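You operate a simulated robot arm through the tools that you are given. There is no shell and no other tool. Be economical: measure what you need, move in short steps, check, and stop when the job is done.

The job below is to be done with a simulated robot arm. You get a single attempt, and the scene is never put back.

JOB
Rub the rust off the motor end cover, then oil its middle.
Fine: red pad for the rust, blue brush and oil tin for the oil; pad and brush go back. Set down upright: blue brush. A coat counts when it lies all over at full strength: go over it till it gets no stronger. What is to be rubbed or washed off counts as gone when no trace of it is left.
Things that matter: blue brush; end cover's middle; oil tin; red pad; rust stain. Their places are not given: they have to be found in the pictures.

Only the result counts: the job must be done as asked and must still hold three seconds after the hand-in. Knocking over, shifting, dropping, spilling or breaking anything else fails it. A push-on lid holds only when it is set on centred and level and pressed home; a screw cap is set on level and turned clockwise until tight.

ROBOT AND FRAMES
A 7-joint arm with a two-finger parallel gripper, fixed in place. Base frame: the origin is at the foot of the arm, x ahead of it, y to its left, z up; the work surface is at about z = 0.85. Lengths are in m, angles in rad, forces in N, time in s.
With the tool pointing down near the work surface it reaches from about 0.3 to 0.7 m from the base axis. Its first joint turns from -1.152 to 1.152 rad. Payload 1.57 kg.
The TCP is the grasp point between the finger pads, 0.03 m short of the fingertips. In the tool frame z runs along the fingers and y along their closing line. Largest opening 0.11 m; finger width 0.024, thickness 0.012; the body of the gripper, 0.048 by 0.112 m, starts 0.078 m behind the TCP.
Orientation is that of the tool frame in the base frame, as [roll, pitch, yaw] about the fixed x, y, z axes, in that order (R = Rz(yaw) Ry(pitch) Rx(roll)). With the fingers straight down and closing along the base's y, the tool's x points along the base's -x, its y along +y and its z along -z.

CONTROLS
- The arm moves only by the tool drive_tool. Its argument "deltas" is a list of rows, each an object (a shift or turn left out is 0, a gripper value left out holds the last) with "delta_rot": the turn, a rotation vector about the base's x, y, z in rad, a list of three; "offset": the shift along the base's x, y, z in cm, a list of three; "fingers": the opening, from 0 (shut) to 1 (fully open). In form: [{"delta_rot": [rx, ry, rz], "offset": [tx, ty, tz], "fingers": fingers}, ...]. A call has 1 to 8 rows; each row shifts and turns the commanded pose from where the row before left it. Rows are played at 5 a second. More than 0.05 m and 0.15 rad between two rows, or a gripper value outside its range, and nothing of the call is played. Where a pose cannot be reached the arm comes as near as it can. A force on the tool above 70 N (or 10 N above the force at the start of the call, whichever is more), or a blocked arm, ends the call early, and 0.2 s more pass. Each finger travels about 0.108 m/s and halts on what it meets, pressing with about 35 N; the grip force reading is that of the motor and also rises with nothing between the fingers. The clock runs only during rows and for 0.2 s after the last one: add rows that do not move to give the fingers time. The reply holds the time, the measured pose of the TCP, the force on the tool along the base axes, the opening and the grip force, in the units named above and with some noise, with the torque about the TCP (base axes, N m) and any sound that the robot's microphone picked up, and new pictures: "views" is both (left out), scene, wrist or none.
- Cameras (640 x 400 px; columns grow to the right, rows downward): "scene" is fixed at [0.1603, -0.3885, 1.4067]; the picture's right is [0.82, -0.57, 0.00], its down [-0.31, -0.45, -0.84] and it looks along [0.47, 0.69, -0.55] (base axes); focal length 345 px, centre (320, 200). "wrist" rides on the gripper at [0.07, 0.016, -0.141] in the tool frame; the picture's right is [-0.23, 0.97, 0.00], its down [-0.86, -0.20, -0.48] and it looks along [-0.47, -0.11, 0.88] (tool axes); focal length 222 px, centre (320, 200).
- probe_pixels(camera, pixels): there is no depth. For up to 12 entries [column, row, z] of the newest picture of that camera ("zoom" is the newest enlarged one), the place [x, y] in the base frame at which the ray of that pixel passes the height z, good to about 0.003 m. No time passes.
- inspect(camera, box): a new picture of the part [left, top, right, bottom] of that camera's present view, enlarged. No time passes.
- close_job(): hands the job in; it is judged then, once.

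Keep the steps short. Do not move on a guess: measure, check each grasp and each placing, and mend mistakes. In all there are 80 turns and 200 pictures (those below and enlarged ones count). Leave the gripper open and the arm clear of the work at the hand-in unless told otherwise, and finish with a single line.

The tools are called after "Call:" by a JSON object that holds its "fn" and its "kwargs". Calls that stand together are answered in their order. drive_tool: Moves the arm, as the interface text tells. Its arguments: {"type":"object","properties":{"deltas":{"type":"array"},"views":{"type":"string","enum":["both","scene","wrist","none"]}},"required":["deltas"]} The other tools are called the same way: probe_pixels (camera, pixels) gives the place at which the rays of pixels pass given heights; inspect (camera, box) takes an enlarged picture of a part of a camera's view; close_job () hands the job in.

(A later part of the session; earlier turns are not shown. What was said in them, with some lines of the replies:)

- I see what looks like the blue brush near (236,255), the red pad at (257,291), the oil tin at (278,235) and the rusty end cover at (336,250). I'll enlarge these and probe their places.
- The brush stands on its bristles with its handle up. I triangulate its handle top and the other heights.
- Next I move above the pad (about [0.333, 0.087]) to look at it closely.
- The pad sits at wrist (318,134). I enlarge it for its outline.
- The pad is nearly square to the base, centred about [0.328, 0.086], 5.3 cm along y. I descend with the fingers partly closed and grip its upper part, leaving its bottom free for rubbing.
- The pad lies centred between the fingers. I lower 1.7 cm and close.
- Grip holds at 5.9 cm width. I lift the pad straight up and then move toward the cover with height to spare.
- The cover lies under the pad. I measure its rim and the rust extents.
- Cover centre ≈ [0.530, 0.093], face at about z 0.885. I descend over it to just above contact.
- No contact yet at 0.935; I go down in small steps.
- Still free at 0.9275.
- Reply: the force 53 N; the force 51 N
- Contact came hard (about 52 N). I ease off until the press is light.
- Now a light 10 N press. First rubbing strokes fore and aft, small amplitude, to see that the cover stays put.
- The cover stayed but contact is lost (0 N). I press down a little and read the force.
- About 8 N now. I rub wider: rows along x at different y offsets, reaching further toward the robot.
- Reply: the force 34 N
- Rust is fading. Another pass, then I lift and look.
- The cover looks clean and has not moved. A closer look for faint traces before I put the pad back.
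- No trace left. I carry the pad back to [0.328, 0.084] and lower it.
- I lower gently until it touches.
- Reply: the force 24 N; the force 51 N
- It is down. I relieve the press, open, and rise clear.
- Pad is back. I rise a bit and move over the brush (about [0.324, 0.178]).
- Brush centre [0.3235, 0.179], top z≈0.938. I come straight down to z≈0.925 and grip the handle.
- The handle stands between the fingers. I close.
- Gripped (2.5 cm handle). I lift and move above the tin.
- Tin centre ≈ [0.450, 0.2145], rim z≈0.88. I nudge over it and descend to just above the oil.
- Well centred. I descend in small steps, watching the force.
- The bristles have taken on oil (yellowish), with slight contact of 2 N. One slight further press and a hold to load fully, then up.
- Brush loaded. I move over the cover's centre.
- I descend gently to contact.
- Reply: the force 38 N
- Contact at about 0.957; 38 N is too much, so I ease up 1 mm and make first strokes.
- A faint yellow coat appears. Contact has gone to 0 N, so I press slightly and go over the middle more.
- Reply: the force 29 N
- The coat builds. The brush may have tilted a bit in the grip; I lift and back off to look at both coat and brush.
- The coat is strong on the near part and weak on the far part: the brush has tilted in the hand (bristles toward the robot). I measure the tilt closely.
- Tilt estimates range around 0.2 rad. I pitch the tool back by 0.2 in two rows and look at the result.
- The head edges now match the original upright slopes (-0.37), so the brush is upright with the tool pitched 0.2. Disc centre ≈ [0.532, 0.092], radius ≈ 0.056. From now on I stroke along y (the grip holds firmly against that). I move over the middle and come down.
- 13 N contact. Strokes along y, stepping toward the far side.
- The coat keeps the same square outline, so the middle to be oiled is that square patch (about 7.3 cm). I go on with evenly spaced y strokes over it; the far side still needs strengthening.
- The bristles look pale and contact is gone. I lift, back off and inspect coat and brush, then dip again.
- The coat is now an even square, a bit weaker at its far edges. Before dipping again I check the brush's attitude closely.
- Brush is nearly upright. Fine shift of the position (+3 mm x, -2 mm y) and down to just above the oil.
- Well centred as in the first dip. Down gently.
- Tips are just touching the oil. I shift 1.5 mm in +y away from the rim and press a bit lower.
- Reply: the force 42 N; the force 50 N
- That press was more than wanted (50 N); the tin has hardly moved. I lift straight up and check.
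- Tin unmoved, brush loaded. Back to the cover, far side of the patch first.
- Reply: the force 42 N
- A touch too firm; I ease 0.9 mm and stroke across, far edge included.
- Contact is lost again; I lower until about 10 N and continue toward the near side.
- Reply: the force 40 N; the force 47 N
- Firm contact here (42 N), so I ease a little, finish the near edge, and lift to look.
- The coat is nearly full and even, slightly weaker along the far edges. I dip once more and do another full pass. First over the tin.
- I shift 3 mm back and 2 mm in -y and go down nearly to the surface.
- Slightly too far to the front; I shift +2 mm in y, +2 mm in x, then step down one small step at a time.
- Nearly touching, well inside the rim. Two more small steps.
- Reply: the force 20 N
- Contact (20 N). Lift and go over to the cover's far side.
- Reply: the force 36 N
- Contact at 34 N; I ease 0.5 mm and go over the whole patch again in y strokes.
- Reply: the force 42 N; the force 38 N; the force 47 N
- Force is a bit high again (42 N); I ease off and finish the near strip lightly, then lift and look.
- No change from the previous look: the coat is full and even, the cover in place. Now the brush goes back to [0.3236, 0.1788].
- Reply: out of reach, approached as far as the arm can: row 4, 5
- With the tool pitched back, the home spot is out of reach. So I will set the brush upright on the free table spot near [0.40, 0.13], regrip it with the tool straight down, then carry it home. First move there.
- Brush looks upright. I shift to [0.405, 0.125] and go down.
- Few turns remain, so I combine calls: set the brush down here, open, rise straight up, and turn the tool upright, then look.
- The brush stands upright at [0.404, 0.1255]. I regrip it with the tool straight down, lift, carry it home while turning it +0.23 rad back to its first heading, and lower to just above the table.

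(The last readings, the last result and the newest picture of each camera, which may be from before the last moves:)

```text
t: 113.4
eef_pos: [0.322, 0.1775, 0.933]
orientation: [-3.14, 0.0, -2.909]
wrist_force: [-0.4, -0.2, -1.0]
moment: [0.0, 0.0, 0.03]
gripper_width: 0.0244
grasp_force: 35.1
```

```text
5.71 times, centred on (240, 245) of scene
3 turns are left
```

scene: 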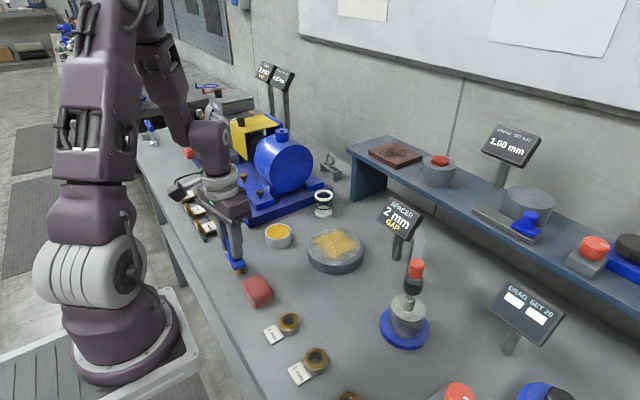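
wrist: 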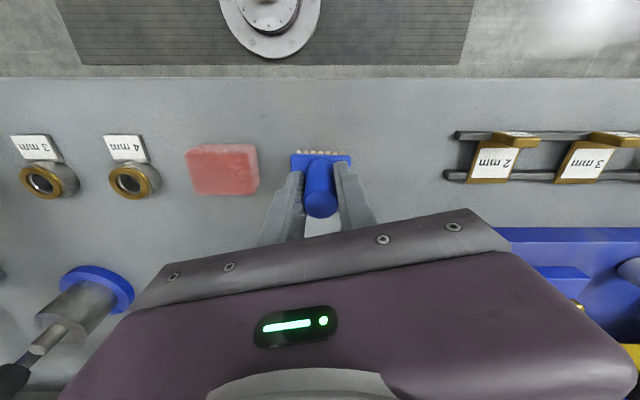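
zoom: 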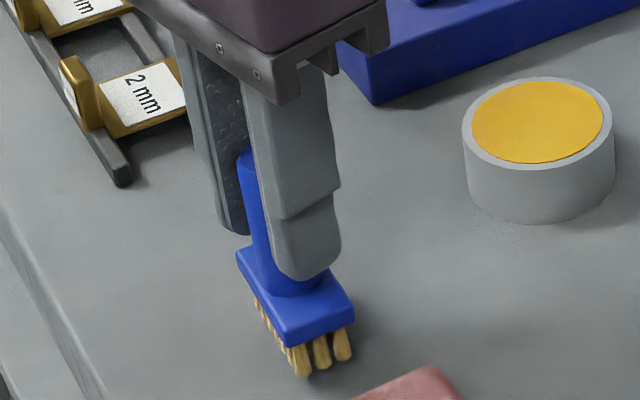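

The brush hangs upright at home, about 8 mm up. I lower it, release, rise straight clear, and look.

Call:
{"fn": "drive_tool", "kwargs": {"deltas": [{"offset": [0, 0, -0.5]}, {"offset": [0, 0, -0.2]}, {"offset": [0, 0, -0.1]}, {"offset": [0, 0, -0.03]}, {}], "views": "none"}}

Call:
{"fn": "drive_tool", "kwargs": {"deltas": [{"fingers": 0.3}, {"fingers": 0.65}, {}, {}, {"offset": [0, 0, 3]}, {"offset": [0, 0, 4]}, {"offset": [0, 0, 4]}, {"offset": [0, 0, 3]}]}}

Call:
{"fn": "inspect", "kwargs": {"camera": "scene", "box": [200, 210, 370, 300]}}

```text
t: 114.6
eef_pos: [0.3229, 0.1784, 0.9245]
orientation: [3.141, 0.001, -2.911]
wrist_force: [-0.1, -0.2, -1.7]
moment: [-0.03, -0.02, 0.02]
gripper_width: 0.0241
grasp_force: 35.3
```

```text
t: 116.4
eef_pos: [0.323, 0.1789, 1.0661]
orientation: [-3.141, 0.002, -2.911]
wrist_force: [0.2, 0.4, 0.1]
moment: [0.0, -0.01, 0.0]
gripper_width: 0.0714
grasp_force: 0.0
```

scene: 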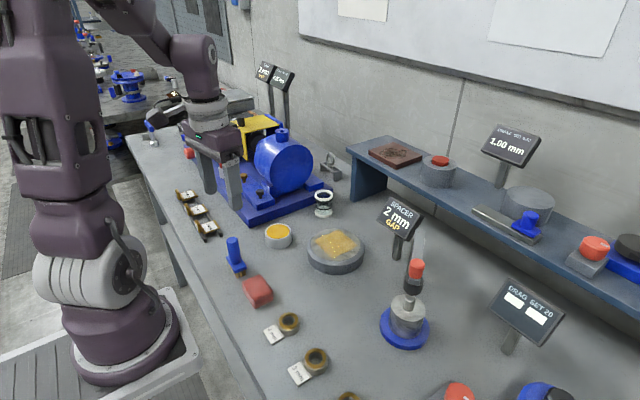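
wrist: 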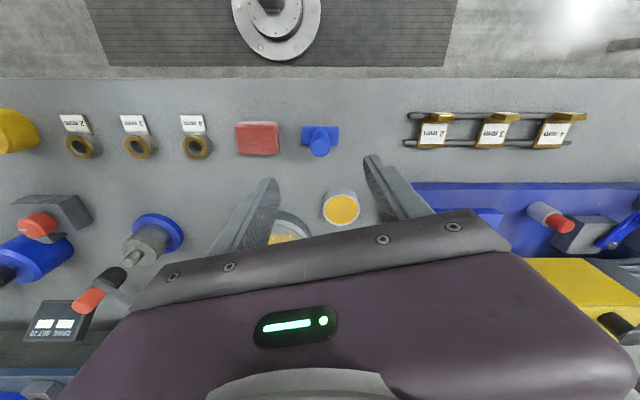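

```text
3.76 times, centred on (285, 255) of scene
2 turns are left
```

zoom: 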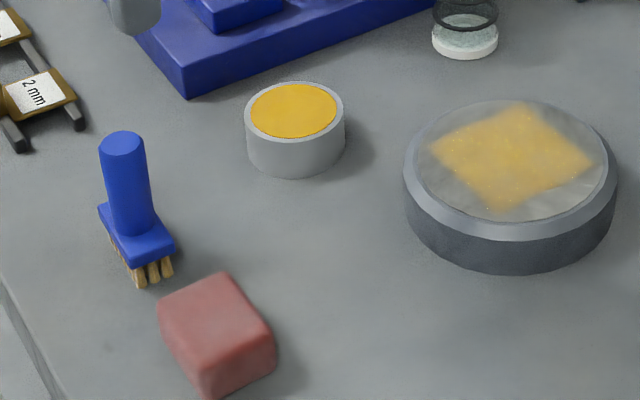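

The brush stands upright at its place, the pad is back, the coat is even, the tin and cover are in place, and the gripper is open and clear. I hand in.

Call:
{"fn": "close_job", "kwargs": {}}

```text
The job is handed in.
```

The rust is rubbed off, the end cover's middle is oiled all over, the pad and upright brush are back in place, and the job is handed in.
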